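You operate a simulated robot arm through the tools that you are given. There is no shell and no other tool. Be economical: measure what you need, move in short steps, check, and stop when the job is done.

You run a simulated robot arm. Do the job below in one go: nothing can be reset, and whatever is moved stays where it is left.

Task
Give the loaded bundle a green band and a label, then put it in the turquoise tray.
Fine: set the slider to that colour; the sliding tray ends at LOAD; the bundle goes into the turquoise tray; dial and other bundles stay as they are.

The check looks at the end state, three seconds after you hand in, the way a careful person would. Anything else that was tipped, shoved, dropped, spilled or broken makes it a failure.

Robot
A 6-joint arm with a two-finger parallel gripper, fixed in place. Base frame: the origin is at the foot of the arm, x ahead of it, y to its left, z up; the work surface is at about z = 94. Lengths are in cm, angles in rad, forces in N, time in s.
With the tool pointing down near the work surface it reaches from about 22 to 62 cm from the base axis. Its first joint turns from -1.152 to 1.152 rad. Payload 2.7 kg.
Tool frame: the origin (TCP) lies between the finger pads and is the grasp point; the fingertips stand 2.3 cm ahead of it; z points along the fingers, y is the line along which they close. Largest opening 9.4 cm; finger width 3.8, thickness 1; the body of the gripper, 5.4 by 9.6 cm, starts 3.9 cm behind the TCP.
Orientation is that of the tool frame in the base frame, as a unit quaternion [w, x, y, z]. With the fingers straight down and closing along the base's y, the tool's x points along the base's -x, its y along +y and its z along -z.

Tools
- The arm moves only by the tool drive_tool. Its argument "rows" is a list of rows, each an object (a shift or turn left out is 0, a gripper value left out holds the last) with "rot": the turn, a rotation vector about the tool's x, y, z in rad, a list of three; "delta_pos": the shift along the tool's x, y, z in mm, a list of three; "claw": the finger opening in mm, from 0 to 94. In form: [{"rot": [wx, wy, wz], "delta_pos": [dx, dy, dz], "claw": claw}, ...]. A call has 1 to 10 rows; each row is the pose to reach, as a shift and turn from the pose commanded when the call began, along the tool's axes at that moment. Each row takes 0.2 s and may step no farther than 5 cm and 0.15 rad from the row before; otherwise, or with a gripper value out of range, the whole call is refused. A pose out of reach is approached as far as the arm can. The call stops where the force on the tool passes 60 N (or 10 N more than at its start, if that is more) or the arm is blocked; 0.2 s more then pass. The fingers move at their own pace (about 4.5 cm/s each) and stop on an object; they squeeze with about 37 N. The grip force told is the motor's: it shows also when the fingers shut on nothing. Time passes only in rows, and 0.2 s behind the last, so rows that repeat a pose let the fingers close. The reply holds the time, the measured pose of the TCP, the force on the tool along the base axes, the opening and the grip force, in the units named above and with some noise.
- Cameras (640 x 400 px; columns grow to the right, rows downward): "scene" is fixed at [8.09, -43.92, 140.75]; the picture's right is [0.76, -0.65, 0.00], its down [-0.35, -0.41, -0.84] and it looks along [0.55, 0.64, -0.54] (base axes); focal length 279 px, centre (320, 200). "wrist" rides on the gripper at [-3.9, 0, -4.4] in the tool frame; the picture's right is [0.00, -1.00, 0.00], its down [0.97, 0.00, -0.24] and it looks along [0.24, 0.00, 0.97] (tool axes); focal length 218 px, centre (320, 200).
- camera(camera): a new picture of that camera. The clock stands still meanwhile.
- measure_at(camera, pixels): for up to 12 pixels [column, row] of the newest picture of that camera ("zoom" is the newest enlarged one), the place [x, y, z] in the base frame of the surface seen there, good to about 0.2 cm, but the place of the scene camera against the robot may be out by one fixed shift of up to 1.2 cm in any direction. The clock stands still meanwhile.
- inspect(camera, box): a new picture of the part [left, top, right, bottom] of that camera's present view, enlarged. The clock stands still meanwhile.
- hand_in(): hands the job in; it is judged then, once.

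Go step by step. Measure first, check grasps and placings, and put right what went wrong. The budget is 80 turns and 38 pictures, counting those below and the enlarged ones. Unless the task says otherwise, let go and move clear before handing in, and close with one line.

The tools are called after ">>>" by a JSON object that holds its "op" and its "data". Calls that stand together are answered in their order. drive_tool: Moves the arm, as the interface text tells. Its arguments: {"type":"object","properties":{"rows":{"type":"array","items":{"type":"object","properties":{"rot":{"type":"array","items":{"type":"number"}},"delta_pos":{"type":"array","items":{"type":"number"}},"claw":{"type":"number"}}}}},"required":["rows"]} The other tools are called the same way: camera (camera) takes a picture; measure_at (camera, pixels) gives the place of the surface under pixels of a picture; inspect (camera, box) takes an enlarged picture of a part of a camera's view; hand_in () hands the job in.

At the start:

```text
time_s: 0.0
position: [39.29, -15.44, 123.55]
tcp_rot: [0.001, 0.0, 1.0, 0.0]
ft_force: [-0.1, 0.2, -0.3]
opening: 9.39
grasp_force: 0.1
```

scene: 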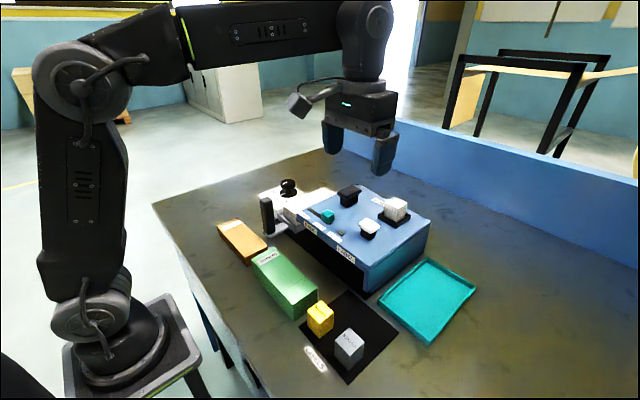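
wrist: 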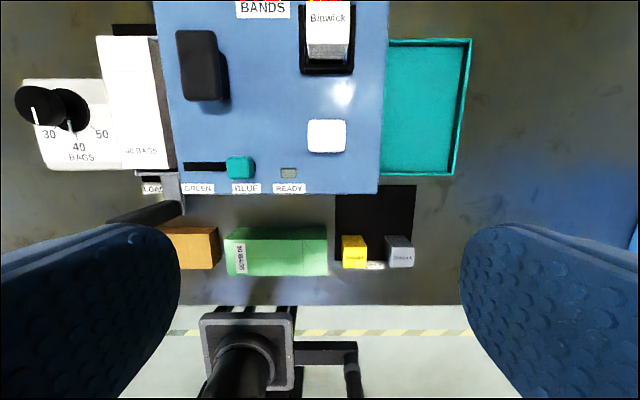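

The pictures show a banding machine with a teal slider at (240,167) between GREEN and BLUE labels, a white button at (326,136), a sliding tray at LOAD at left, and the turquoise tray at right. I will look closer.

>>> {"op": "inspect", "data": {"camera": "scene", "box": [220, 160, 440, 300]}}

>>> {"op": "inspect", "data": {"camera": "wrist", "box": [0, 0, 480, 300]}}

>>> {"op": "measure_at", "data": {"camera": "wrist", "pixels": [[240, 167], [190, 167], [326, 136], [288, 173], [328, 30], [200, 60], [150, 215], [135, 100], [420, 100], [375, 220], [280, 250], [240, 40]]}}

```text
2.86 times, centred on (330, 230) of scene
```

zoom: 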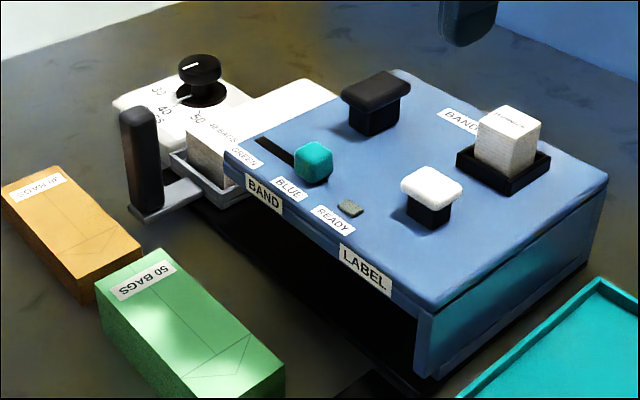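

```text
1.33 times, centred on (240, 150) of wrist
```

zoom: 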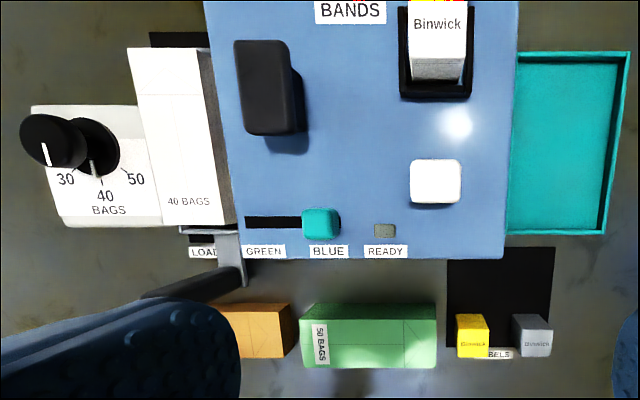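

```text
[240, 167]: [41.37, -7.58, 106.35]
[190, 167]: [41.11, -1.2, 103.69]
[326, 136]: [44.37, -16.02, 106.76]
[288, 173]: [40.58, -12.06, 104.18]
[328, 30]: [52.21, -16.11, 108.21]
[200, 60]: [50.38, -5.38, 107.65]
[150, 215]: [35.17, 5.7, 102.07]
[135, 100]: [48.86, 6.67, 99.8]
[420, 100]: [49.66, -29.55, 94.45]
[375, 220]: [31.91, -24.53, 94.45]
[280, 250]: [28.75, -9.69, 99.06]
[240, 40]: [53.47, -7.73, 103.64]
```

The loaded bundle reads "40 BAGS". The stack in the holder at (328,30) and the two blocks on the mat have print I can't read yet, so I will move forward and look.

>>> {"op": "drive_tool", "data": {"rows": [{"delta_pos": [-40, 0, 0]}, {"delta_pos": [-80, 0, 0]}, {"delta_pos": [-80, 0, 0]}]}}

>>> {"op": "camera", "data": {"camera": "wrist"}}

>>> {"op": "inspect", "data": {"camera": "scene", "box": [290, 280, 400, 380]}}

>>> {"op": "inspect", "data": {"camera": "scene", "box": [250, 175, 350, 255]}}

```text
time_s: 0.8
position: [47.35, -15.4, 123.53]
tcp_rot: [0.0, 0.0, 1.0, 0.0]
ft_force: [0.6, -0.7, -0.7]
opening: 9.4
grasp_force: 0.0
```

```text
33 pictures are left
```

wrist: 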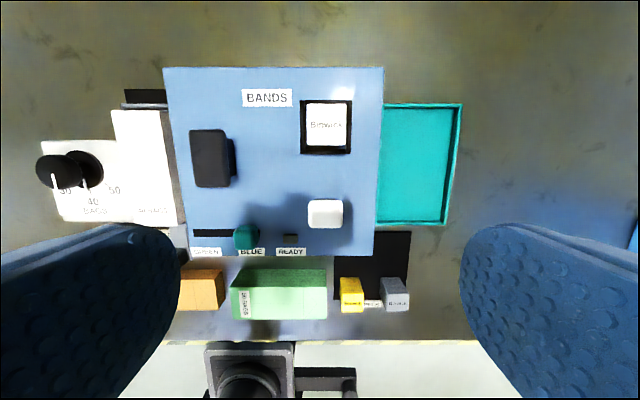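

```text
4.00 times, centred on (345, 330) of scene
```

zoom: 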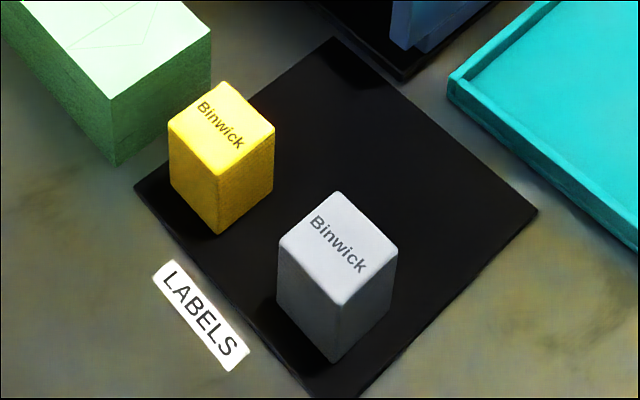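

```text
5.00 times, centred on (300, 215) of scene
```

zoom: 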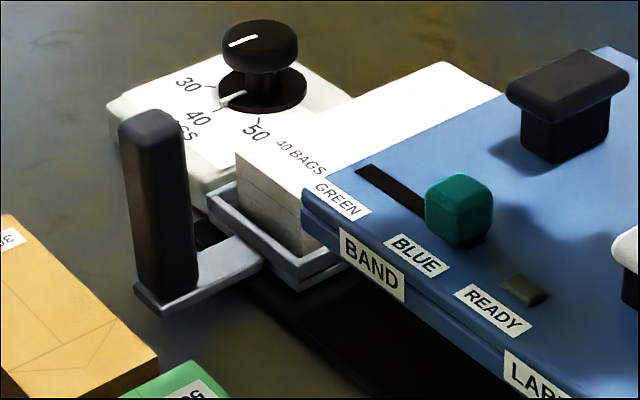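

The stack already in the holder at (326,125) is white, printed Binwick, and the two spare blocks can stay where they are. Next I measure the slider, handle, tray and buttons.

>>> {"op": "inspect", "data": {"camera": "wrist", "box": [100, 80, 260, 270]}}

>>> {"op": "measure_at", "data": {"camera": "wrist", "pixels": [[236, 235], [254, 235], [245, 228], [195, 233], [232, 233], [190, 155], [228, 155], [208, 132], [208, 185], [310, 212], [341, 212], [325, 203]]}}

>>> {"op": "measure_at", "data": {"camera": "scene", "pixels": [[266, 200], [268, 232], [263, 212], [328, 216], [349, 188], [369, 224], [397, 201], [310, 229], [346, 252], [278, 233], [300, 200], [320, 193]]}}

```text
2.11 times, centred on (180, 175) of wrist
```

zoom: 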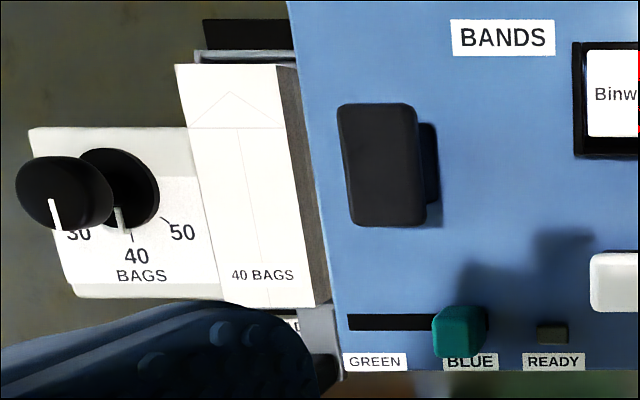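

```text
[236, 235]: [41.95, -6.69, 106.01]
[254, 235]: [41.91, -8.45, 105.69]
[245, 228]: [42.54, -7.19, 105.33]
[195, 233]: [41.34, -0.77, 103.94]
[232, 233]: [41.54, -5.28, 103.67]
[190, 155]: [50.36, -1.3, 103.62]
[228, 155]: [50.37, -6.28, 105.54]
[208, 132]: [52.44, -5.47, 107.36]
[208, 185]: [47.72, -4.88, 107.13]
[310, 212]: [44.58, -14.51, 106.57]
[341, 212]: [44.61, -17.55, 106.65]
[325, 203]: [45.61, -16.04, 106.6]
```

```text
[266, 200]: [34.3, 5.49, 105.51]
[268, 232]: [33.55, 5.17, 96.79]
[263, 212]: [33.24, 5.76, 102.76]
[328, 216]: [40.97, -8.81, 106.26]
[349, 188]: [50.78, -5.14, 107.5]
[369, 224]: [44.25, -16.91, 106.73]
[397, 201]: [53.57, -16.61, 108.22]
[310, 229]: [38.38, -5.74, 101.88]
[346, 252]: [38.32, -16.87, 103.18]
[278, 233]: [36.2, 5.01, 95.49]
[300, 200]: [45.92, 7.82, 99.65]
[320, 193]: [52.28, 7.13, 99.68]
```

The slider knob is centred near (41.7,-7.6) with its top at 106.3, and its slot runs to y≈-0.8. I will go above it with the fingers opened 4 cm.

>>> {"op": "drive_tool", "data": {"rows": [{"delta_pos": [28, 39, 0], "claw": 40}, {"delta_pos": [57, 78, 0], "claw": 40}, {"delta_pos": [57, 78, 45], "claw": 40}, {"delta_pos": [57, 78, 90], "claw": 40}, {"delta_pos": [57, 78, 120], "claw": 40}, {"delta_pos": [57, 78, 120], "claw": 40}]}}

>>> {"op": "camera", "data": {"camera": "wrist"}}

```text
time_s: 2.2
position: [41.75, -7.49, 111.6]
tcp_rot: [0.0, 0.0, 1.0, 0.001]
ft_force: [-0.1, -0.8, -0.5]
opening: 3.99
grasp_force: 0.1
```

```text
29 pictures are left
```

wrist: 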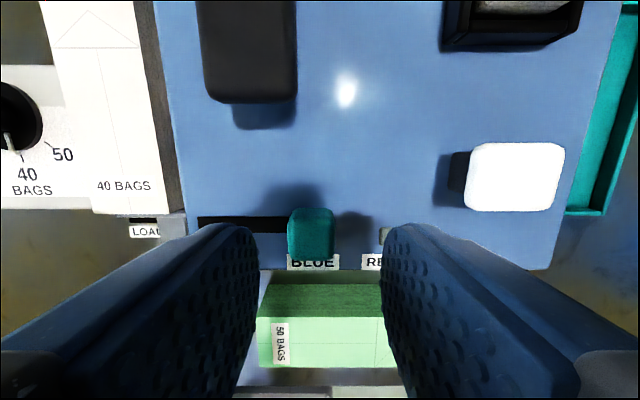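

The knob at (311,232) sits between the fingers. I will go down 4.5 cm and close gently on it.

>>> {"op": "drive_tool", "data": {"rows": [{"delta_pos": [0, 0, 25]}, {"delta_pos": [0, 0, 45]}, {"delta_pos": [0, 0, 45], "claw": 15}, {"delta_pos": [0, 0, 45], "claw": 15}, {"delta_pos": [0, 0, 45], "claw": 15}]}}

```text
time_s: 3.4
position: [41.64, -7.17, 106.93]
tcp_rot: [-0.001, 0.0, 1.0, 0.001]
ft_force: [-2.6, 26.3, 1.6]
opening: 2.3
grasp_force: 45.3
```

The fingers hold the knob (opening 2.3). Now I slide it toward GREEN (+y) in small steps.

>>> {"op": "drive_tool", "data": {"rows": [{"delta_pos": [0, 10, 0]}, {"delta_pos": [0, 20, 0]}, {"delta_pos": [0, 30, 0]}, {"delta_pos": [0, 40, 0]}, {"delta_pos": [0, 48, 0]}]}}

>>> {"op": "camera", "data": {"camera": "wrist"}}

```text
time_s: 4.6
position: [41.58, -2.74, 106.93]
tcp_rot: [-0.002, 0.001, 1.0, 0.0]
ft_force: [-24.5, 0.1, 2.5]
opening: 2.32
grasp_force: 45.2
```

```text
28 pictures are left
```

wrist: 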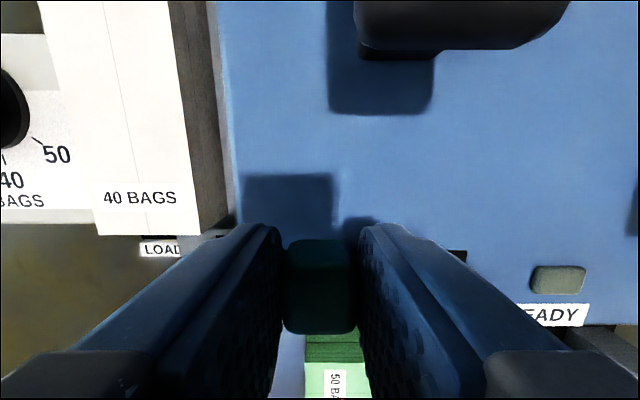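

The knob follows the fingers and is now at y≈-2.7. I will push a bit more to reach the end of the slot.

>>> {"op": "drive_tool", "data": {"rows": [{"delta_pos": [0, 4, 0]}, {"delta_pos": [0, 8, 0]}, {"delta_pos": [0, 12, 0]}]}}

```text
time_s: 5.4
position: [41.65, -1.49, 106.96]
tcp_rot: [-0.002, 0.0, 1.0, -0.001]
ft_force: [-21.7, -5.5, -2.9]
opening: 2.29
grasp_force: 44.7
```

It reached y≈-1.5 with a small resistance. I will let go, rise and look.

>>> {"op": "drive_tool", "data": {"rows": [{"claw": 40}, {"claw": 40}, {"delta_pos": [0, 0, -40]}, {"delta_pos": [0, 0, -80]}, {"delta_pos": [0, -30, -120]}, {"delta_pos": [0, -30, -120]}]}}

>>> {"op": "camera", "data": {"camera": "wrist"}}

>>> {"op": "inspect", "data": {"camera": "scene", "box": [240, 170, 360, 260]}}

```text
time_s: 6.8
position: [41.94, -4.48, 118.95]
tcp_rot: [0.001, 0.0, 1.0, 0.0]
ft_force: [-1.0, 0.4, 0.8]
opening: 4.02
grasp_force: 0.1
```

```text
27 pictures are left
```

wrist: 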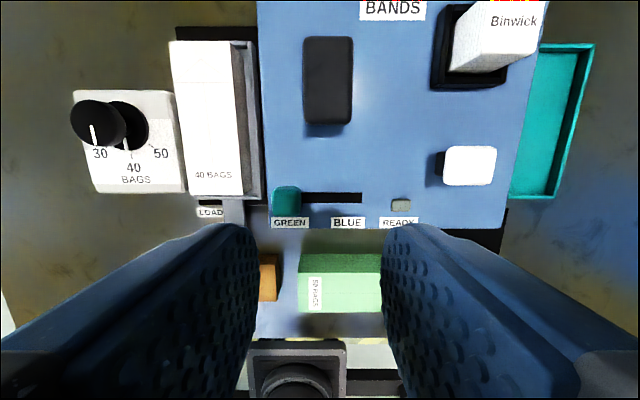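

```text
4.44 times, centred on (300, 215) of scene
```

zoom: 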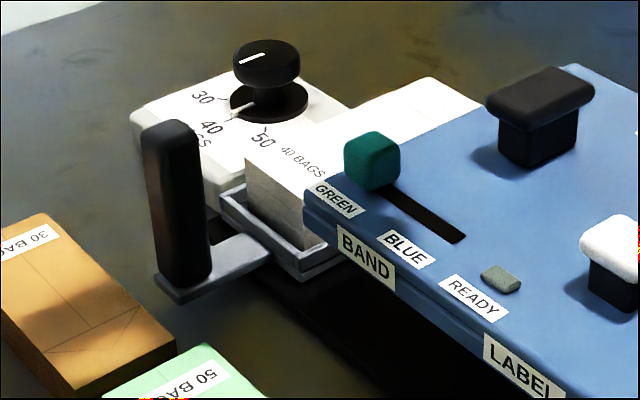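

The slider now sits at GREEN (286,200). Next I go above the handle with the claw open to check alignment.

>>> {"op": "drive_tool", "data": {"rows": [{"delta_pos": [30, 35, 0], "claw": 70}, {"delta_pos": [50, 70, 0], "claw": 70}, {"delta_pos": [72, 105, 0], "claw": 70}, {"delta_pos": [72, 105, 0], "claw": 70}]}}

>>> {"op": "camera", "data": {"camera": "wrist"}}

```text
time_s: 7.8
position: [34.67, 6.22, 119.16]
tcp_rot: [0.002, 0.001, 1.0, 0.0]
ft_force: [0.4, 0.6, 0.3]
opening: 7.0
grasp_force: 0.1
```

```text
25 pictures are left
```

wrist: 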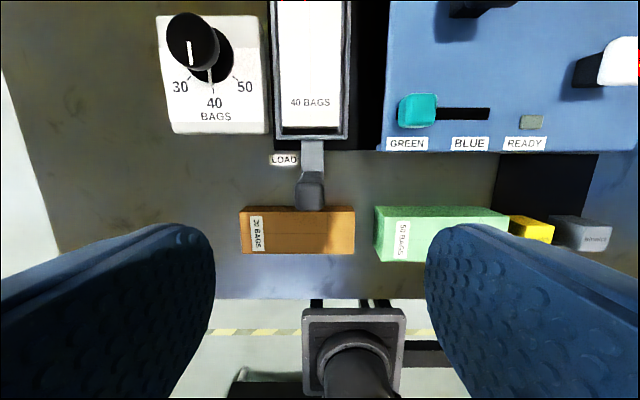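

>>> {"op": "measure_at", "data": {"camera": "wrist", "pixels": [[310, 190], [310, 178], [310, 203], [300, 195], [321, 195], [312, 150], [284, 160], [280, 60], [344, 60], [312, 100], [312, 60], [297, 230]]}}

>>> {"op": "inspect", "data": {"camera": "wrist", "box": [230, 0, 400, 220]}}

```text
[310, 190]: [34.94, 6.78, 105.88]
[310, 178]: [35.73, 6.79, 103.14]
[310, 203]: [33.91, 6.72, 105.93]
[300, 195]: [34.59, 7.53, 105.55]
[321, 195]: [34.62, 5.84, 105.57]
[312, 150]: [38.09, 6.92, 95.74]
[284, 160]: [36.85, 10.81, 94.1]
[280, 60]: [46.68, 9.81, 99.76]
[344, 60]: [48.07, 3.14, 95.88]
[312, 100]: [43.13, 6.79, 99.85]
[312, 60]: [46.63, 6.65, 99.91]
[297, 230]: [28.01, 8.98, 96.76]
```

```text
1.82 times, centred on (315, 110) of wrist
```

zoom: 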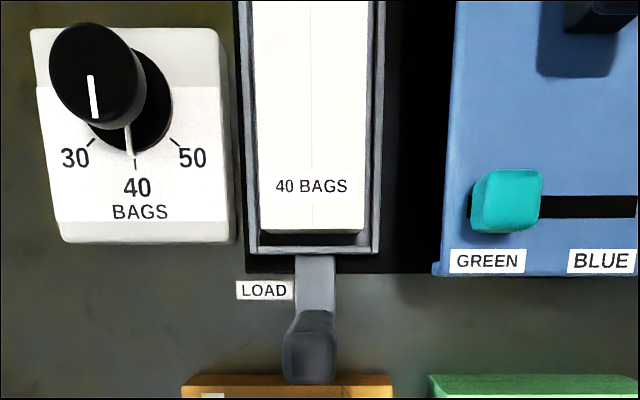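

The handle is centred at (34.6, 6.75) with its top at 105.8, in line with the tray. I will go down over it and grip.

>>> {"op": "drive_tool", "data": {"rows": [{"delta_pos": [0, 5, 45], "claw": 50}, {"delta_pos": [0, 5, 90], "claw": 50}, {"delta_pos": [0, 5, 125], "claw": 50}, {"delta_pos": [0, 5, 150], "claw": 50}, {"delta_pos": [0, 5, 150], "claw": 10}, {"delta_pos": [0, 5, 150], "claw": 10}, {"delta_pos": [0, 5, 150], "claw": 10}]}}

```text
time_s: 9.4
position: [34.51, 6.75, 103.89]
tcp_rot: [0.001, -0.001, 1.0, 0.0]
ft_force: [-1.9, 0.3, -5.8]
opening: 2.61
grasp_force: 44.7
```

Handle gripped (opening 2.6). I will slide it toward BAND (y≈-5).

>>> {"op": "drive_tool", "data": {"rows": [{"delta_pos": [0, -15, 0]}, {"delta_pos": [0, -30, 0]}, {"delta_pos": [0, -45, 0]}, {"delta_pos": [0, -60, 0]}, {"delta_pos": [0, -75, 0]}, {"delta_pos": [0, -90, 0]}, {"delta_pos": [0, -105, 0]}, {"delta_pos": [0, -115, 0]}]}}

>>> {"op": "inspect", "data": {"camera": "scene", "box": [240, 170, 440, 300]}}

>>> {"op": "measure_at", "data": {"camera": "scene", "pixels": [[310, 229], [346, 252]]}}

```text
time_s: 11.2
position: [34.61, -5.08, 103.95]
tcp_rot: [-0.002, 0.0, 1.0, 0.001]
ft_force: [-8.2, 1.8, -22.3]
opening: 2.58
grasp_force: 44.8
```

```text
3.08 times, centred on (340, 235) of scene
```

zoom: 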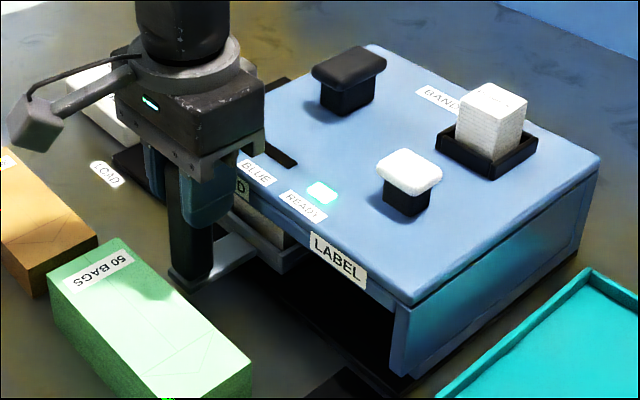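

```text
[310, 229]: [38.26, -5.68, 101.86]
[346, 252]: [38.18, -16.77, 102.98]
```

The READY light at zoom (320,192) is lit, so the tray is at BAND. I will release, rise and move over the black plunger with the fingers closed.

>>> {"op": "drive_tool", "data": {"rows": [{"claw": 60}, {"claw": 60}, {"delta_pos": [0, 0, -45]}, {"delta_pos": [0, 0, -90], "claw": 0}, {"delta_pos": [-40, 0, -90], "claw": 0}, {"delta_pos": [-80, 0, -90], "claw": 0}, {"delta_pos": [-120, 0, -90], "claw": 0}, {"delta_pos": [-155, 0, -90], "claw": 0}, {"delta_pos": [-155, 0, -90], "claw": 0}]}}

>>> {"op": "inspect", "data": {"camera": "scene", "box": [240, 130, 440, 270]}}

```text
time_s: 13.2
position: [50.17, -4.99, 113.09]
tcp_rot: [0.001, 0.0, 1.0, 0.0]
ft_force: [0.0, -0.9, -0.1]
opening: 0.0
grasp_force: 37.1
```

```text
2.86 times, centred on (340, 200) of scene
```

zoom: 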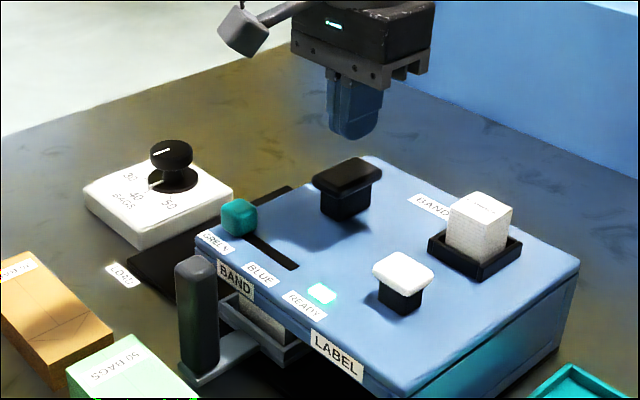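

READY is still lit and the handle is at BAND. I will press the black plunger in small steps.

>>> {"op": "drive_tool", "data": {"rows": [{"delta_pos": [0, 0, 25]}, {"delta_pos": [0, 0, 32]}, {"delta_pos": [0, 0, 36]}, {"delta_pos": [0, 0, 40]}, {"delta_pos": [0, 0, 44]}, {"delta_pos": [0, 0, 48]}, {"delta_pos": [0, 0, 52]}]}}

>>> {"op": "inspect", "data": {"camera": "scene", "box": [240, 130, 440, 270]}}

```text
time_s: 14.8
position: [50.12, -5.05, 108.06]
tcp_rot: [0.003, 0.0, 1.0, 0.0]
ft_force: [-1.2, -3.2, 16.2]
opening: 0.03
grasp_force: 37.1
```

```text
2.86 times, centred on (340, 200) of scene
```

zoom: 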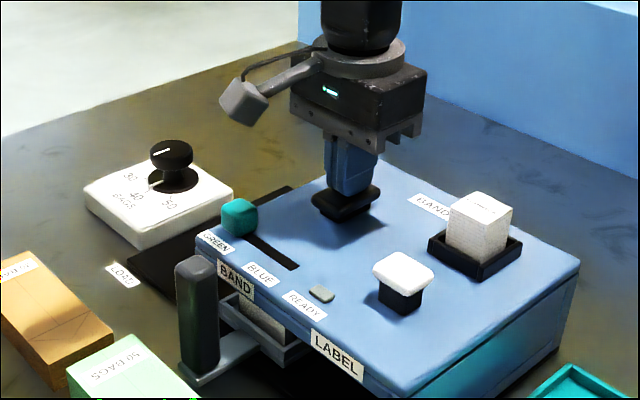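

The READY light went out with the plunger about 1.7 cm down. I will press a little further, hold about a second, and look again.

>>> {"op": "drive_tool", "data": {"rows": [{"delta_pos": [0, 0, 3]}, {"delta_pos": [0, 0, 5]}, {"delta_pos": [0, 0, 5]}, {"delta_pos": [0, 0, 5]}, {"delta_pos": [0, 0, 5]}, {"delta_pos": [0, 0, 5]}]}}

>>> {"op": "drive_tool", "data": {"rows": [{"delta_pos": [0, 0, -40]}, {"delta_pos": [0, 0, -60]}, {"delta_pos": [0, 0, -60]}]}}

>>> {"op": "inspect", "data": {"camera": "scene", "box": [240, 130, 440, 270]}}

```text
time_s: 16.2
position: [50.15, -5.14, 107.92]
tcp_rot: [0.007, -0.001, 1.0, -0.001]
ft_force: [-12.2, -5.1, 44.5]
opening: 0.02
grasp_force: 36.8
```

```text
time_s: 17.0
position: [50.15, -5.09, 113.32]
tcp_rot: [0.0, 0.0, 1.0, 0.001]
ft_force: [1.2, 0.1, -0.2]
opening: 0.0
grasp_force: 37.1
```

```text
2.86 times, centred on (340, 200) of scene
```

zoom: 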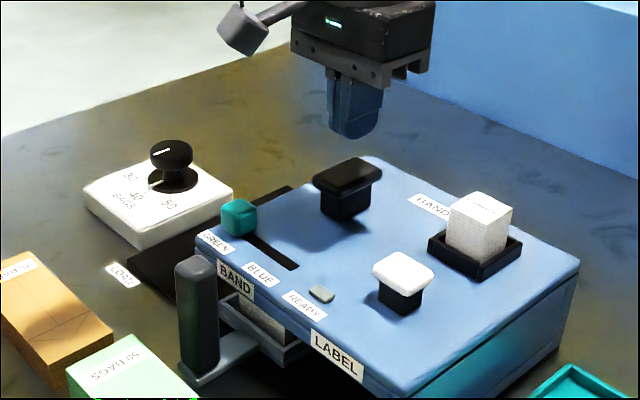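

The plunger came back up and READY is off, so the banding stroke seems done. I will go back to the handle and grip it.

>>> {"op": "drive_tool", "data": {"rows": [{"delta_pos": [40, 0, 0]}, {"delta_pos": [80, 0, 0], "claw": 50}, {"delta_pos": [120, 0, 0], "claw": 50}, {"delta_pos": [155, 0, 0], "claw": 50}, {"delta_pos": [155, 0, 0], "claw": 50}, {"delta_pos": [155, 0, 45], "claw": 50}, {"delta_pos": [155, 0, 93], "claw": 50}, {"delta_pos": [155, 0, 93], "claw": 10}, {"delta_pos": [155, 0, 93], "claw": 10}, {"delta_pos": [155, 0, 93], "claw": 10}]}}

>>> {"op": "drive_tool", "data": {"rows": [{"delta_pos": [0, -15, 0]}, {"delta_pos": [0, -30, 0]}, {"delta_pos": [0, -45, 0]}, {"delta_pos": [0, -60, 0]}, {"delta_pos": [0, -75, 0]}, {"delta_pos": [0, -90, 0]}, {"delta_pos": [0, -105, 0]}, {"delta_pos": [0, -111, 0]}]}}

>>> {"op": "inspect", "data": {"camera": "scene", "box": [240, 170, 440, 300]}}

```text
time_s: 19.2
position: [34.86, -5.16, 103.97]
tcp_rot: [0.0, 0.0, 1.0, 0.001]
ft_force: [-3.2, 0.2, -5.7]
opening: 2.59
grasp_force: 45.1
```

```text
time_s: 21.0
position: [34.67, -15.98, 104.1]
tcp_rot: [0.003, 0.0, 1.0, 0.001]
ft_force: [18.5, 14.0, -17.3]
opening: 2.59
grasp_force: 44.8
```

```text
3.08 times, centred on (340, 235) of scene
```

zoom: 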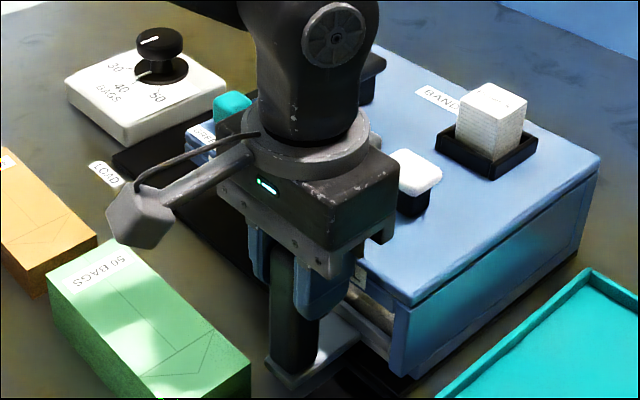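

The tray stopped at y≈-16.0, the LABEL position. I will release, rise, and move above the white button at (44.3,-16).

>>> {"op": "drive_tool", "data": {"rows": [{"claw": 60}, {"claw": 60}, {"delta_pos": [0, 0, -45]}, {"delta_pos": [0, 0, -90], "claw": 0}, {"delta_pos": [-40, 0, -90], "claw": 0}, {"delta_pos": [-80, 0, -90], "claw": 0}, {"delta_pos": [-97, 0, -90], "claw": 0}, {"delta_pos": [-97, 0, -90], "claw": 0}, {"delta_pos": [-97, 0, -90], "claw": 0}]}}

>>> {"op": "inspect", "data": {"camera": "scene", "box": [240, 130, 440, 270]}}

```text
time_s: 23.0
position: [44.23, -16.22, 113.17]
tcp_rot: [0.001, 0.0, 1.0, 0.001]
ft_force: [-0.3, -0.4, 0.4]
opening: 0.0
grasp_force: 37.3
```

```text
2.86 times, centred on (340, 200) of scene
```

zoom: 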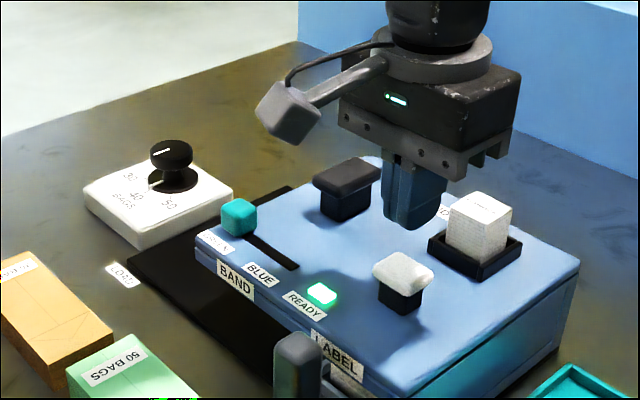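

READY is lit again at LABEL. I will press the white button.

>>> {"op": "drive_tool", "data": {"rows": [{"delta_pos": [0, 0, 30]}, {"delta_pos": [0, 0, 40]}, {"delta_pos": [0, 0, 44]}, {"delta_pos": [0, 0, 48]}, {"delta_pos": [0, 0, 52]}, {"delta_pos": [0, 0, 56]}, {"delta_pos": [0, 0, 58]}, {"delta_pos": [0, 0, 58]}, {"delta_pos": [0, 0, 58]}]}}

>>> {"op": "drive_tool", "data": {"rows": [{"delta_pos": [0, 0, -40]}, {"delta_pos": [0, 0, -60]}, {"delta_pos": [0, 0, -60]}]}}

>>> {"op": "inspect", "data": {"camera": "scene", "box": [240, 130, 440, 270]}}

```text
time_s: 25.0
position: [44.31, -16.12, 107.26]
tcp_rot: [0.002, 0.0, 1.0, 0.001]
ft_force: [-1.8, 7.7, 14.8]
opening: 0.0
grasp_force: 36.8
```

```text
time_s: 25.8
position: [44.19, -16.25, 113.13]
tcp_rot: [0.0, -0.001, 1.0, 0.0]
ft_force: [0.5, -0.5, 0.1]
opening: 0.0
grasp_force: 36.8
```

```text
2.86 times, centred on (340, 200) of scene
```

zoom: 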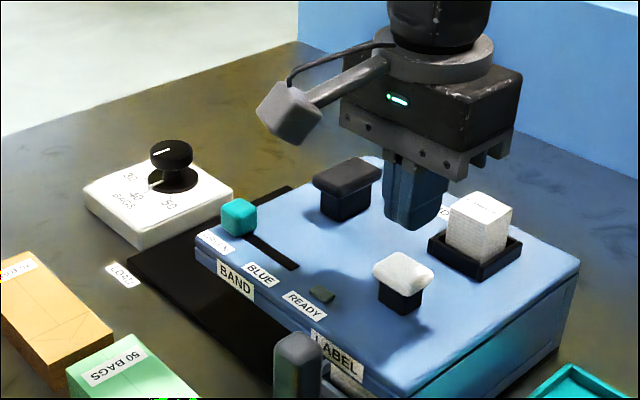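

READY went out, so the label stroke worked. I will go back to the handle and slide the tray back toward LOAD.

>>> {"op": "drive_tool", "data": {"rows": [{"delta_pos": [40, 0, 0], "claw": 50}, {"delta_pos": [80, 0, 0], "claw": 50}, {"delta_pos": [95, 2, 0], "claw": 50}, {"delta_pos": [95, 2, 0], "claw": 50}, {"delta_pos": [95, 2, 45], "claw": 50}, {"delta_pos": [95, 2, 92], "claw": 50}, {"delta_pos": [95, 2, 92], "claw": 10}, {"delta_pos": [95, 2, 92], "claw": 10}, {"delta_pos": [95, 2, 92], "claw": 10}]}}

>>> {"op": "drive_tool", "data": {"rows": [{"delta_pos": [0, 15, 0]}, {"delta_pos": [0, 30, 0]}, {"delta_pos": [0, 48, 0]}, {"delta_pos": [0, 66, 0]}, {"delta_pos": [0, 84, 0]}, {"delta_pos": [0, 102, 0]}, {"delta_pos": [0, 120, 0]}, {"delta_pos": [0, 138, 0]}, {"delta_pos": [0, 156, 0]}, {"delta_pos": [0, 174, 0]}]}}

```text
time_s: 27.8
position: [34.93, -16.04, 103.87]
tcp_rot: [0.0, -0.001, 1.0, 0.0]
ft_force: [-2.0, -0.9, -4.6]
opening: 2.59
grasp_force: 44.7
```

```text
time_s: 30.0
position: [34.82, 1.47, 104.05]
tcp_rot: [-0.002, 0.0, 1.0, 0.001]
ft_force: [1.3, -0.7, -9.7]
opening: 2.59
grasp_force: 45.1
```

The tray is at y≈1.5 and following freely. I will bring it on to y≈6.75, then release and rise.

>>> {"op": "drive_tool", "data": {"rows": [{"delta_pos": [0, 15, 0]}, {"delta_pos": [0, 30, 0]}, {"delta_pos": [0, 44, 0]}, {"delta_pos": [0, 54, 0]}, {"delta_pos": [0, 54, 0]}]}}

>>> {"op": "drive_tool", "data": {"rows": [{"claw": 60}, {"claw": 60}, {"delta_pos": [0, 0, -45]}, {"delta_pos": [0, 0, -90], "claw": 94}, {"delta_pos": [0, 0, -130], "claw": 94}, {"delta_pos": [-40, 0, -150], "claw": 94}, {"delta_pos": [-80, 0, -150], "claw": 94}, {"delta_pos": [-80, 0, -150], "claw": 94}]}}

>>> {"op": "camera", "data": {"camera": "wrist"}}

>>> {"op": "inspect", "data": {"camera": "scene", "box": [240, 160, 360, 260]}}

```text
time_s: 31.2
position: [34.81, 6.69, 104.02]
tcp_rot: [-0.002, 0.001, 1.0, 0.0]
ft_force: [-19.9, 1.9, -12.1]
opening: 2.62
grasp_force: 44.8
```

```text
time_s: 33.0
position: [42.96, 6.77, 119.09]
tcp_rot: [0.001, 0.0, 1.0, 0.001]
ft_force: [0.1, 0.0, 0.6]
opening: 9.4
grasp_force: 0.0
```

```text
16 pictures are left
```

wrist: 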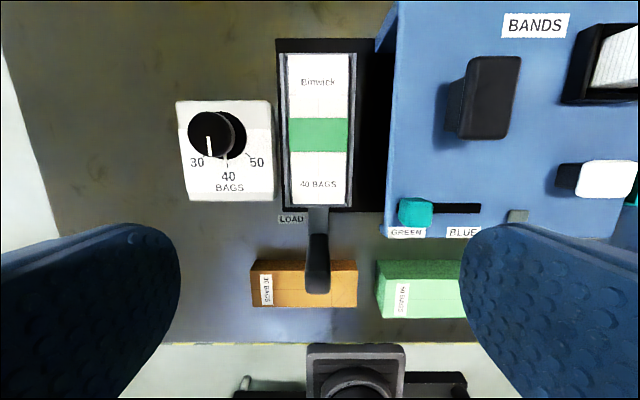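

```text
4.00 times, centred on (300, 210) of scene
```

zoom: 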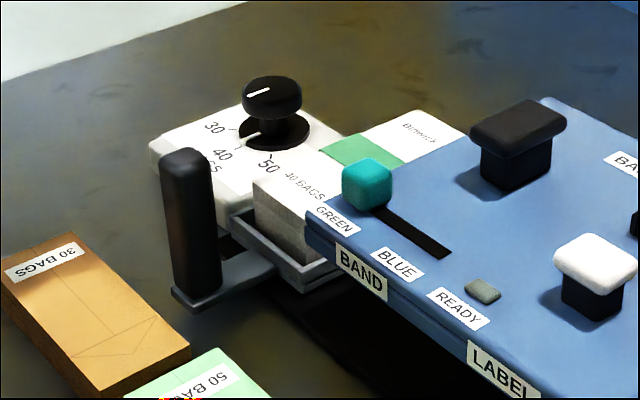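

The bundle now has a green band and a Binwick label, and the tray is back at LOAD. I measure the bundle, tray rim and turquoise tray for the pick and place.

>>> {"op": "measure_at", "data": {"camera": "wrist", "pixels": [[290, 130], [349, 130], [318, 57], [318, 200], [284, 130], [353, 130], [271, 150], [384, 150], [318, 125], [284, 180], [353, 180], [392, 60]]}}

>>> {"op": "inspect", "data": {"camera": "wrist", "box": [250, 30, 410, 220]}}

>>> {"op": "measure_at", "data": {"camera": "scene", "pixels": [[428, 300], [428, 260], [474, 290], [425, 342], [378, 302], [400, 290], [450, 290]]}}

```text
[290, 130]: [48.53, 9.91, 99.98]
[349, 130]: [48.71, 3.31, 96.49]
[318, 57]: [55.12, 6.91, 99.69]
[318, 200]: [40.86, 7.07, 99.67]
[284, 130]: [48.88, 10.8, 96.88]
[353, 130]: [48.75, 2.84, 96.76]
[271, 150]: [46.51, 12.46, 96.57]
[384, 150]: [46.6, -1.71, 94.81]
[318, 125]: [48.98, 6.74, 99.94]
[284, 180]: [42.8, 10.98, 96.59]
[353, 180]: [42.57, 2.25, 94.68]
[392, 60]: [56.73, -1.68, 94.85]
```

```text
2.11 times, centred on (330, 125) of wrist
```

zoom: 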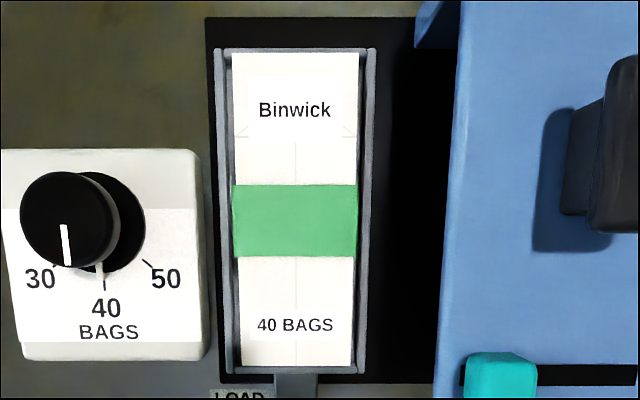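

```text
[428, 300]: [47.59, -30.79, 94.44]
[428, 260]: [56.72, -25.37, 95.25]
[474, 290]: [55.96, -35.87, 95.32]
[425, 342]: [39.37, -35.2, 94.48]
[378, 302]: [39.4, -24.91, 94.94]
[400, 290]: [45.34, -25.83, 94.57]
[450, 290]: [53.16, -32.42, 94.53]
```

The bundle is centred at about (48.1, 6.8), 6.3 cm wide, with its top at 99.9 and the tray rim at 96.8. I will go down with an 8.2 cm opening, clear of the dial box (y≈12.3) and the machine.

>>> {"op": "drive_tool", "data": {"rows": [{"delta_pos": [-25, 0, 0], "claw": 82}, {"delta_pos": [-52, 0, 0], "claw": 82}, {"delta_pos": [-52, 0, 45], "claw": 82}, {"delta_pos": [-52, 0, 90], "claw": 82}, {"delta_pos": [-52, 0, 130], "claw": 82}, {"delta_pos": [-52, 0, 160], "claw": 82}, {"delta_pos": [-52, 0, 160], "claw": 82}]}}

>>> {"op": "camera", "data": {"camera": "wrist"}}

```text
time_s: 34.6
position: [48.34, 6.72, 102.89]
tcp_rot: [0.001, 0.0, 1.0, 0.0]
ft_force: [0.1, -0.1, -0.5]
opening: 8.19
grasp_force: 0.0
```

```text
13 pictures are left
```

wrist: 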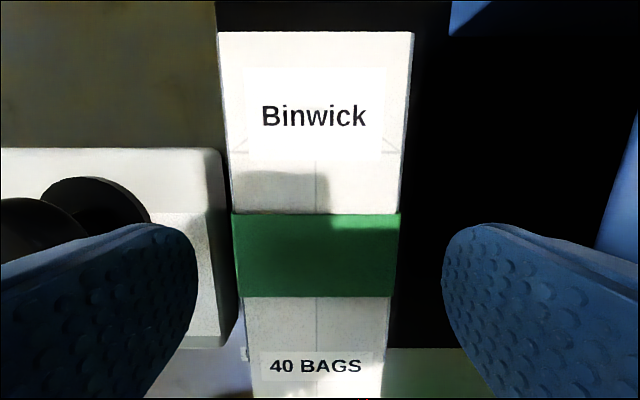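

The left finger looks close to the dial box edge at (222,200). I will measure that before going lower.

>>> {"op": "measure_at", "data": {"camera": "wrist", "pixels": [[215, 200], [218, 230], [222, 200], [232, 230], [228, 200], [234, 250], [237, 230], [399, 230], [395, 260], [405, 180], [100, 190], [200, 160]]}}

```text
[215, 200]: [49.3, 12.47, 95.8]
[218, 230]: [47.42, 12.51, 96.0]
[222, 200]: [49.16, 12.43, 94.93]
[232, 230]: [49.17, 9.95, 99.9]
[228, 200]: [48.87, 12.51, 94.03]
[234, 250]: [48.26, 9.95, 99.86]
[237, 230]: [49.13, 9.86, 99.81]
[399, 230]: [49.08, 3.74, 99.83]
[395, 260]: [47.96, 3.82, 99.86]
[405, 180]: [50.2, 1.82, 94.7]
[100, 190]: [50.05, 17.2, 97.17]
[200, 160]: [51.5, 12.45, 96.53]
```

The box edge is at y=12.45 and the bundle spans 3.75 to 9.95. I will use a 7.6 cm opening, go down to z≈99.4 and close.

>>> {"op": "drive_tool", "data": {"rows": [{"delta_pos": [0, 1, 0], "claw": 76}, {"delta_pos": [0, 1, 12], "claw": 76}, {"delta_pos": [0, 1, 24], "claw": 76}, {"delta_pos": [0, 1, 34], "claw": 76}, {"delta_pos": [0, 1, 34], "claw": 50}, {"delta_pos": [0, 1, 34], "claw": 50}, {"delta_pos": [0, 1, 34], "claw": 50}]}}

```text
time_s: 36.2
position: [47.91, 6.94, 99.56]
tcp_rot: [0.001, 0.0, 1.0, 0.0]
ft_force: [1.3, 0.1, 0.2]
opening: 5.98
grasp_force: 37.5
```

The bundle is gripped (opening 5.98, 37 N). I will lift it straight up slowly and check.

>>> {"op": "drive_tool", "data": {"rows": [{"delta_pos": [0, 0, -10]}, {"delta_pos": [0, 0, -25]}, {"delta_pos": [0, 0, -45]}, {"delta_pos": [0, 0, -70]}, {"delta_pos": [0, 0, -100]}, {"delta_pos": [0, 0, -130]}, {"delta_pos": [0, 0, -160]}, {"delta_pos": [0, 0, -180]}, {"delta_pos": [0, 0, -180]}]}}

>>> {"op": "camera", "data": {"camera": "scene"}}

```text
time_s: 38.2
position: [48.0, 7.01, 117.52]
tcp_rot: [0.001, 0.0, 1.0, 0.0]
ft_force: [-0.7, 0.5, 1.0]
opening: 4.99
grasp_force: 0.1
```

```text
12 pictures are left
```

scene: 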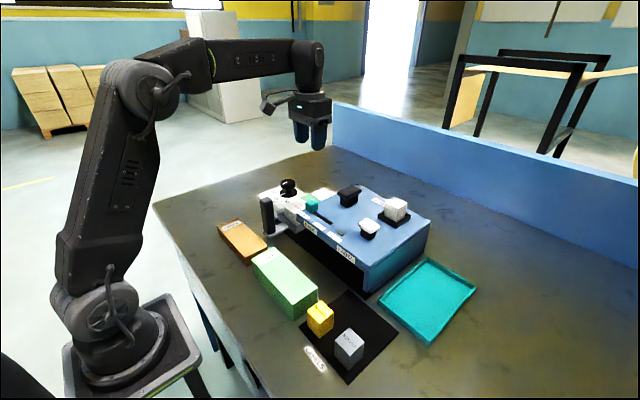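

The fingers came up empty (opening 4.99, force 0.1). I will look at how the bundle lies now.

>>> {"op": "camera", "data": {"camera": "wrist"}}

>>> {"op": "measure_at", "data": {"camera": "wrist", "pixels": [[320, 200], [290, 180], [345, 180], [320, 240], [320, 150]]}}

```text
11 pictures are left
```

wrist: 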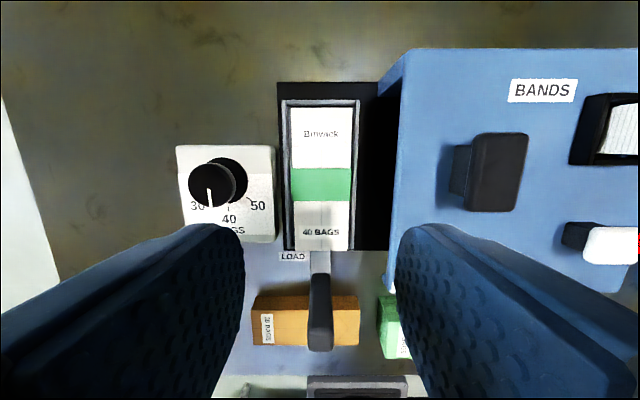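

```text
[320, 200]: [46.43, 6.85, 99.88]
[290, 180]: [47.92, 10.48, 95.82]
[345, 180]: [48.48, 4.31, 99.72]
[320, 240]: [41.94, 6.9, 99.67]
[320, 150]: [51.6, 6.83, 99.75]
```

The bundle still lies untouched in the tray, so the hold was just too shallow or slipped. I will grip again slightly lower, with a full-close command and more settling time, then lift in a tiny test step.

>>> {"op": "drive_tool", "data": {"rows": [{"delta_pos": [0, -1.5, 45], "claw": 76}, {"delta_pos": [0, -1.5, 90], "claw": 76}, {"delta_pos": [0, -1.5, 130], "claw": 76}, {"delta_pos": [0, -1.5, 160], "claw": 76}, {"delta_pos": [0, -1.5, 175], "claw": 76}, {"delta_pos": [0, -1.5, 183], "claw": 76}, {"delta_pos": [0, -1.5, 183], "claw": 76}]}}

>>> {"op": "drive_tool", "data": {"rows": [{"claw": 0}, {"claw": 0}, {"claw": 0}, {"claw": 0}, {"claw": 0}, {"claw": 0}]}}

>>> {"op": "drive_tool", "data": {"rows": [{"delta_pos": [0, 0, -2]}, {"delta_pos": [0, 0, -4]}, {"delta_pos": [0, 0, -7]}, {"delta_pos": [0, 0, -10]}, {"delta_pos": [0, 0, -10]}]}}

```text
time_s: 39.8
position: [48.13, 6.85, 99.24]
tcp_rot: [0.0, 0.001, 1.0, 0.0]
ft_force: [0.3, -0.2, 1.0]
opening: 7.62
grasp_force: 0.4
```

```text
time_s: 41.2
position: [48.17, 6.83, 99.17]
tcp_rot: [0.001, 0.0, 1.0, 0.0]
ft_force: [-0.5, 0.1, 0.4]
opening: 5.96
grasp_force: 36.9
```

```text
time_s: 42.4
position: [48.06, 6.82, 100.34]
tcp_rot: [0.0, -0.001, 1.0, 0.0]
ft_force: [0.0, 0.1, -1.5]
opening: 5.96
grasp_force: 37.2
```

The grip still reads 5.96 after 1 cm of lift. I will check whether the bundle came up with it.

>>> {"op": "inspect", "data": {"camera": "scene", "box": [240, 130, 360, 250]}}

>>> {"op": "camera", "data": {"camera": "wrist"}}

>>> {"op": "measure_at", "data": {"camera": "wrist", "pixels": [[315, 250], [315, 120], [315, 350]]}}

```text
3.33 times, centred on (300, 190) of scene
```

zoom: 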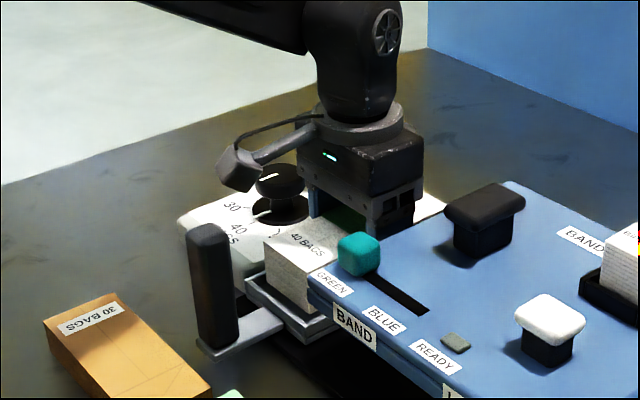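

```text
9 pictures are left
```

wrist: 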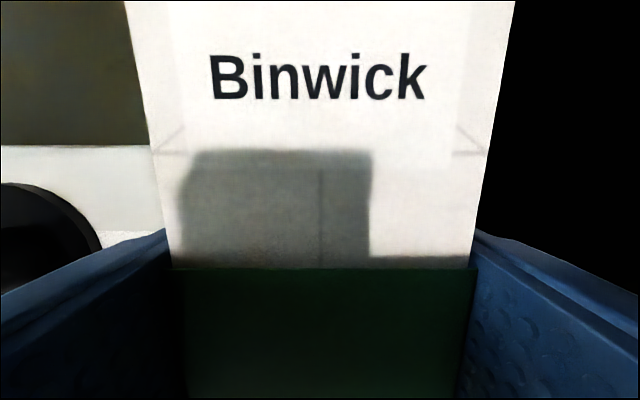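

```text
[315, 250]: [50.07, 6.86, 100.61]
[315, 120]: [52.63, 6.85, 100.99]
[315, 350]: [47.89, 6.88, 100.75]
```

The bundle top is now at 100.75, so it has been lifted. I will continue up gently, checking the grip.

>>> {"op": "drive_tool", "data": {"rows": [{"delta_pos": [0, 0, -5]}, {"delta_pos": [0, 0, -12]}, {"delta_pos": [0, 0, -20]}, {"delta_pos": [0, 0, -30]}, {"delta_pos": [0, 0, -40]}, {"delta_pos": [0, 0, -50]}, {"delta_pos": [0, 0, -60]}, {"delta_pos": [0, 0, -70]}, {"delta_pos": [0, 0, -76]}, {"delta_pos": [0, 0, -80]}]}}

>>> {"op": "drive_tool", "data": {"rows": [{"delta_pos": [0, 0, -5]}, {"delta_pos": [0, 0, -15]}, {"delta_pos": [0, 0, -25]}, {"delta_pos": [0, 0, -35]}, {"delta_pos": [0, 0, -45]}, {"delta_pos": [0, 0, -55]}, {"delta_pos": [0, 0, -65]}, {"delta_pos": [0, 0, -74]}, {"delta_pos": [0, 0, -78]}, {"delta_pos": [0, 0, -80]}]}}

>>> {"op": "camera", "data": {"camera": "scene"}}

```text
time_s: 44.6
position: [48.06, 6.79, 108.35]
tcp_rot: [0.001, 0.0, 1.0, 0.0]
ft_force: [-0.3, 0.4, -1.7]
opening: 5.94
grasp_force: 36.9
```

```text
time_s: 46.8
position: [47.93, 6.93, 116.35]
tcp_rot: [0.001, 0.0, 1.0, 0.0]
ft_force: [0.1, 0.4, -1.7]
opening: 5.96
grasp_force: 36.9
```

```text
8 pictures are left
```

scene: 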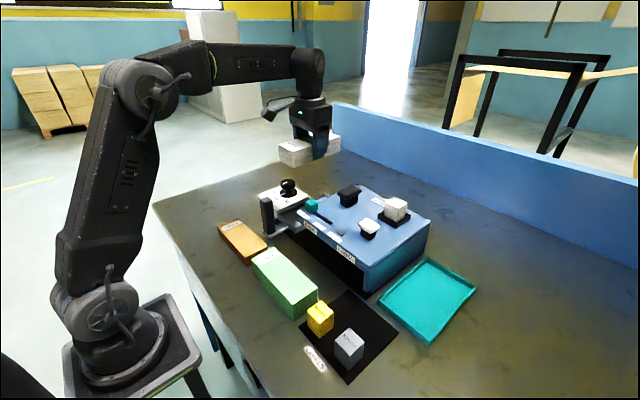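

The bundle is held, with its bottom well above every part of the machine. I will carry it across to y≈-29.6 in gentle steps.

>>> {"op": "drive_tool", "data": {"rows": [{"delta_pos": [0, -6, 0]}, {"delta_pos": [0, -18, 0]}, {"delta_pos": [0, -35, 0]}, {"delta_pos": [0, -55, 0]}, {"delta_pos": [0, -75, 0]}, {"delta_pos": [0, -97, 0]}, {"delta_pos": [0, -119, 0]}, {"delta_pos": [0, -141, 0]}, {"delta_pos": [0, -160, 0]}, {"delta_pos": [0, -172, 0]}]}}

>>> {"op": "drive_tool", "data": {"rows": [{"delta_pos": [0, -8, 0]}, {"delta_pos": [0, -25, 0]}, {"delta_pos": [0, -45, 0]}, {"delta_pos": [0, -67, 0]}, {"delta_pos": [0, -90, 0]}, {"delta_pos": [0, -113, 0]}, {"delta_pos": [0, -136, 0]}, {"delta_pos": [0, -158, 0]}, {"delta_pos": [0, -178, 0]}, {"delta_pos": [0, -191, 0]}]}}

>>> {"op": "camera", "data": {"camera": "scene"}}

>>> {"op": "measure_at", "data": {"camera": "scene", "pixels": [[425, 341], [379, 303], [474, 290], [428, 258], [390, 320], [405, 325], [452, 316]]}}

```text
time_s: 49.0
position: [48.0, -10.38, 116.28]
tcp_rot: [0.002, 0.0, 1.0, 0.001]
ft_force: [0.1, 0.4, -1.3]
opening: 5.97
grasp_force: 37.0
```

```text
time_s: 51.2
position: [47.93, -29.56, 116.42]
tcp_rot: [0.001, 0.0, 1.0, 0.001]
ft_force: [0.1, 0.7, -1.7]
opening: 5.96
grasp_force: 36.8
```

```text
7 pictures are left
```

scene: 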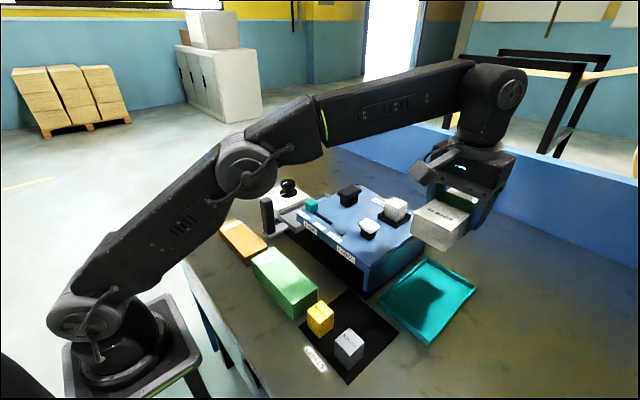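

```text
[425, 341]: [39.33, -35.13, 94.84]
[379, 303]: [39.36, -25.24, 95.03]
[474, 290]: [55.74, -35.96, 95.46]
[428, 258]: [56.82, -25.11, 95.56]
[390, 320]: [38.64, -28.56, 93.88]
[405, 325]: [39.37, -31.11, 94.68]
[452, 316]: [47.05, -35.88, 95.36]
```

The bundle hangs above the tray. One wrist picture will tell the tray's true edges in the robot frame.

>>> {"op": "camera", "data": {"camera": "wrist"}}

```text
6 pictures are left
```

wrist: 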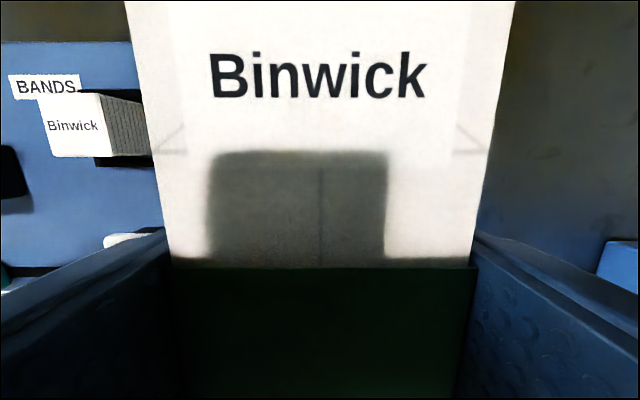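

The bundle hides the tray from the wrist camera. I will go lower and compare bundle and tray in the scene view.

>>> {"op": "drive_tool", "data": {"rows": [{"delta_pos": [0, 0, 8]}, {"delta_pos": [0, 0, 22]}, {"delta_pos": [0, 0, 40]}, {"delta_pos": [0, 0, 60]}, {"delta_pos": [0, 0, 80]}, {"delta_pos": [0, 0, 100]}, {"delta_pos": [0, 0, 115]}, {"delta_pos": [0, 0, 125]}, {"delta_pos": [0, 0, 130]}, {"delta_pos": [0, 0, 130]}]}}

>>> {"op": "inspect", "data": {"camera": "scene", "box": [350, 220, 500, 350]}}

```text
time_s: 53.4
position: [48.12, -29.49, 103.31]
tcp_rot: [0.001, -0.001, 1.0, 0.0]
ft_force: [0.2, -0.3, -2.3]
opening: 5.95
grasp_force: 37.3
```

```text
3.08 times, centred on (425, 285) of scene
```

zoom: 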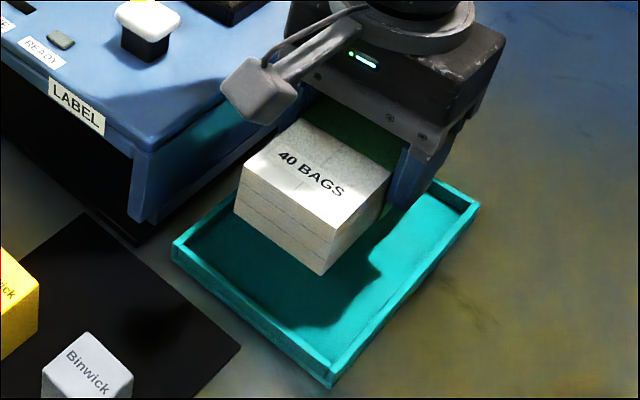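

>>> {"op": "measure_at", "data": {"camera": "zoom", "pixels": [[300, 121], [243, 167], [325, 217], [390, 176], [320, 272], [176, 243], [190, 241], [332, 366], [330, 384], [478, 203], [468, 205], [265, 322]]}}

```text
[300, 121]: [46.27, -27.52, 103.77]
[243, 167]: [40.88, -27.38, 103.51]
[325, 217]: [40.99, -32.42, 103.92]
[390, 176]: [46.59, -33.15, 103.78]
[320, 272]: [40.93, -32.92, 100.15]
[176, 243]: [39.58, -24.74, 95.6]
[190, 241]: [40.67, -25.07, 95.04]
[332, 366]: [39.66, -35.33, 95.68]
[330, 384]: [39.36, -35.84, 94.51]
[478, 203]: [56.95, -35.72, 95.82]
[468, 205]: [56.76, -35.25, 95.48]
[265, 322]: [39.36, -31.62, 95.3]
```

In the scene frame the bundle centre (48.2,-30.15) matches the tray centre (48.2,-30.25). I will lower it carefully, about 4.4 cm first.

>>> {"op": "drive_tool", "data": {"rows": [{"delta_pos": [0, 0, 8]}, {"delta_pos": [0, 0, 18]}, {"delta_pos": [0, 0, 28]}, {"delta_pos": [0, 0, 36]}, {"delta_pos": [0, 0, 40]}, {"delta_pos": [0, 0, 42]}, {"delta_pos": [0, 0, 44]}]}}

>>> {"op": "inspect", "data": {"camera": "scene", "box": [350, 220, 500, 350]}}

```text
time_s: 55.0
position: [47.96, -29.49, 99.0]
tcp_rot: [0.0, 0.0, 1.0, 0.0]
ft_force: [-0.4, 0.1, -2.2]
opening: 5.95
grasp_force: 37.0
```

```text
3.08 times, centred on (425, 285) of scene
```

zoom: 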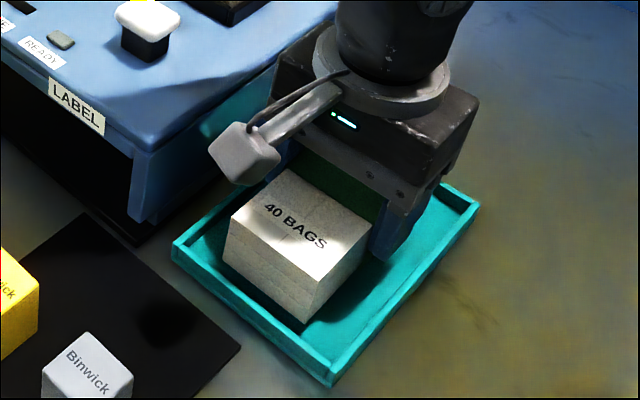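

Not in contact yet (force still -2.2). I will lower by 1.5 mm steps until the force changes.

>>> {"op": "drive_tool", "data": {"rows": [{"delta_pos": [0, 0, 1.5]}, {"delta_pos": [0, 0, 3]}, {"delta_pos": [0, 0, 4.5]}, {"delta_pos": [0, 0, 4.5]}]}}

```text
time_s: 56.0
position: [47.99, -29.43, 98.6]
tcp_rot: [0.001, -0.001, 1.0, 0.0]
ft_force: [0.8, -0.4, -1.5]
opening: 5.97
grasp_force: 37.2
```

>>> {"op": "drive_tool", "data": {"rows": [{"delta_pos": [0, 0, 1.5]}, {"delta_pos": [0, 0, 3]}, {"delta_pos": [0, 0, 3]}]}}

```text
time_s: 56.8
position: [47.96, -29.55, 98.25]
tcp_rot: [0.001, 0.0, 1.0, 0.0]
ft_force: [0.2, -0.3, -2.1]
opening: 5.96
grasp_force: 37.2
```

No contact yet at z=98.25. I will keep lowering gently.

>>> {"op": "drive_tool", "data": {"rows": [{"delta_pos": [0, 0, 1.5]}, {"delta_pos": [0, 0, 3]}, {"delta_pos": [0, 0, 4]}, {"delta_pos": [0, 0, 4]}]}}

>>> {"op": "inspect", "data": {"camera": "scene", "box": [350, 220, 500, 350]}}

>>> {"op": "measure_at", "data": {"camera": "zoom", "pixels": [[280, 210], [300, 275], [303, 310], [303, 330], [240, 245]]}}

```text
time_s: 57.8
position: [47.93, -29.53, 97.93]
tcp_rot: [0.002, 0.0, 1.0, 0.0]
ft_force: [-2.3, 1.4, 15.3]
opening: 5.96
grasp_force: 36.9
```

```text
3.08 times, centred on (425, 285) of scene
```

zoom: 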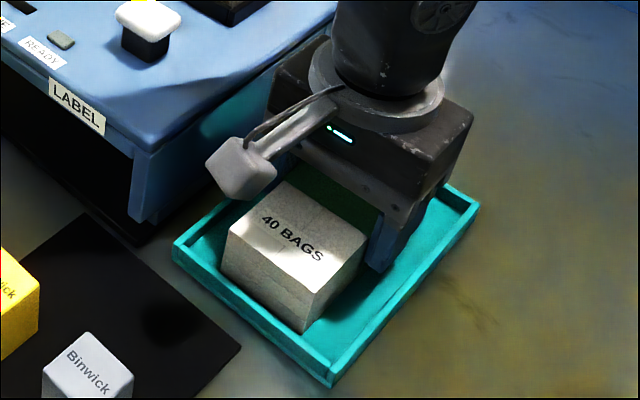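

```text
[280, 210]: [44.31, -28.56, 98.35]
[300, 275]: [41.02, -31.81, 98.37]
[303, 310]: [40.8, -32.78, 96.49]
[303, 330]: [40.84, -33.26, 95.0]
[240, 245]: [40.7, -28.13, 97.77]
```

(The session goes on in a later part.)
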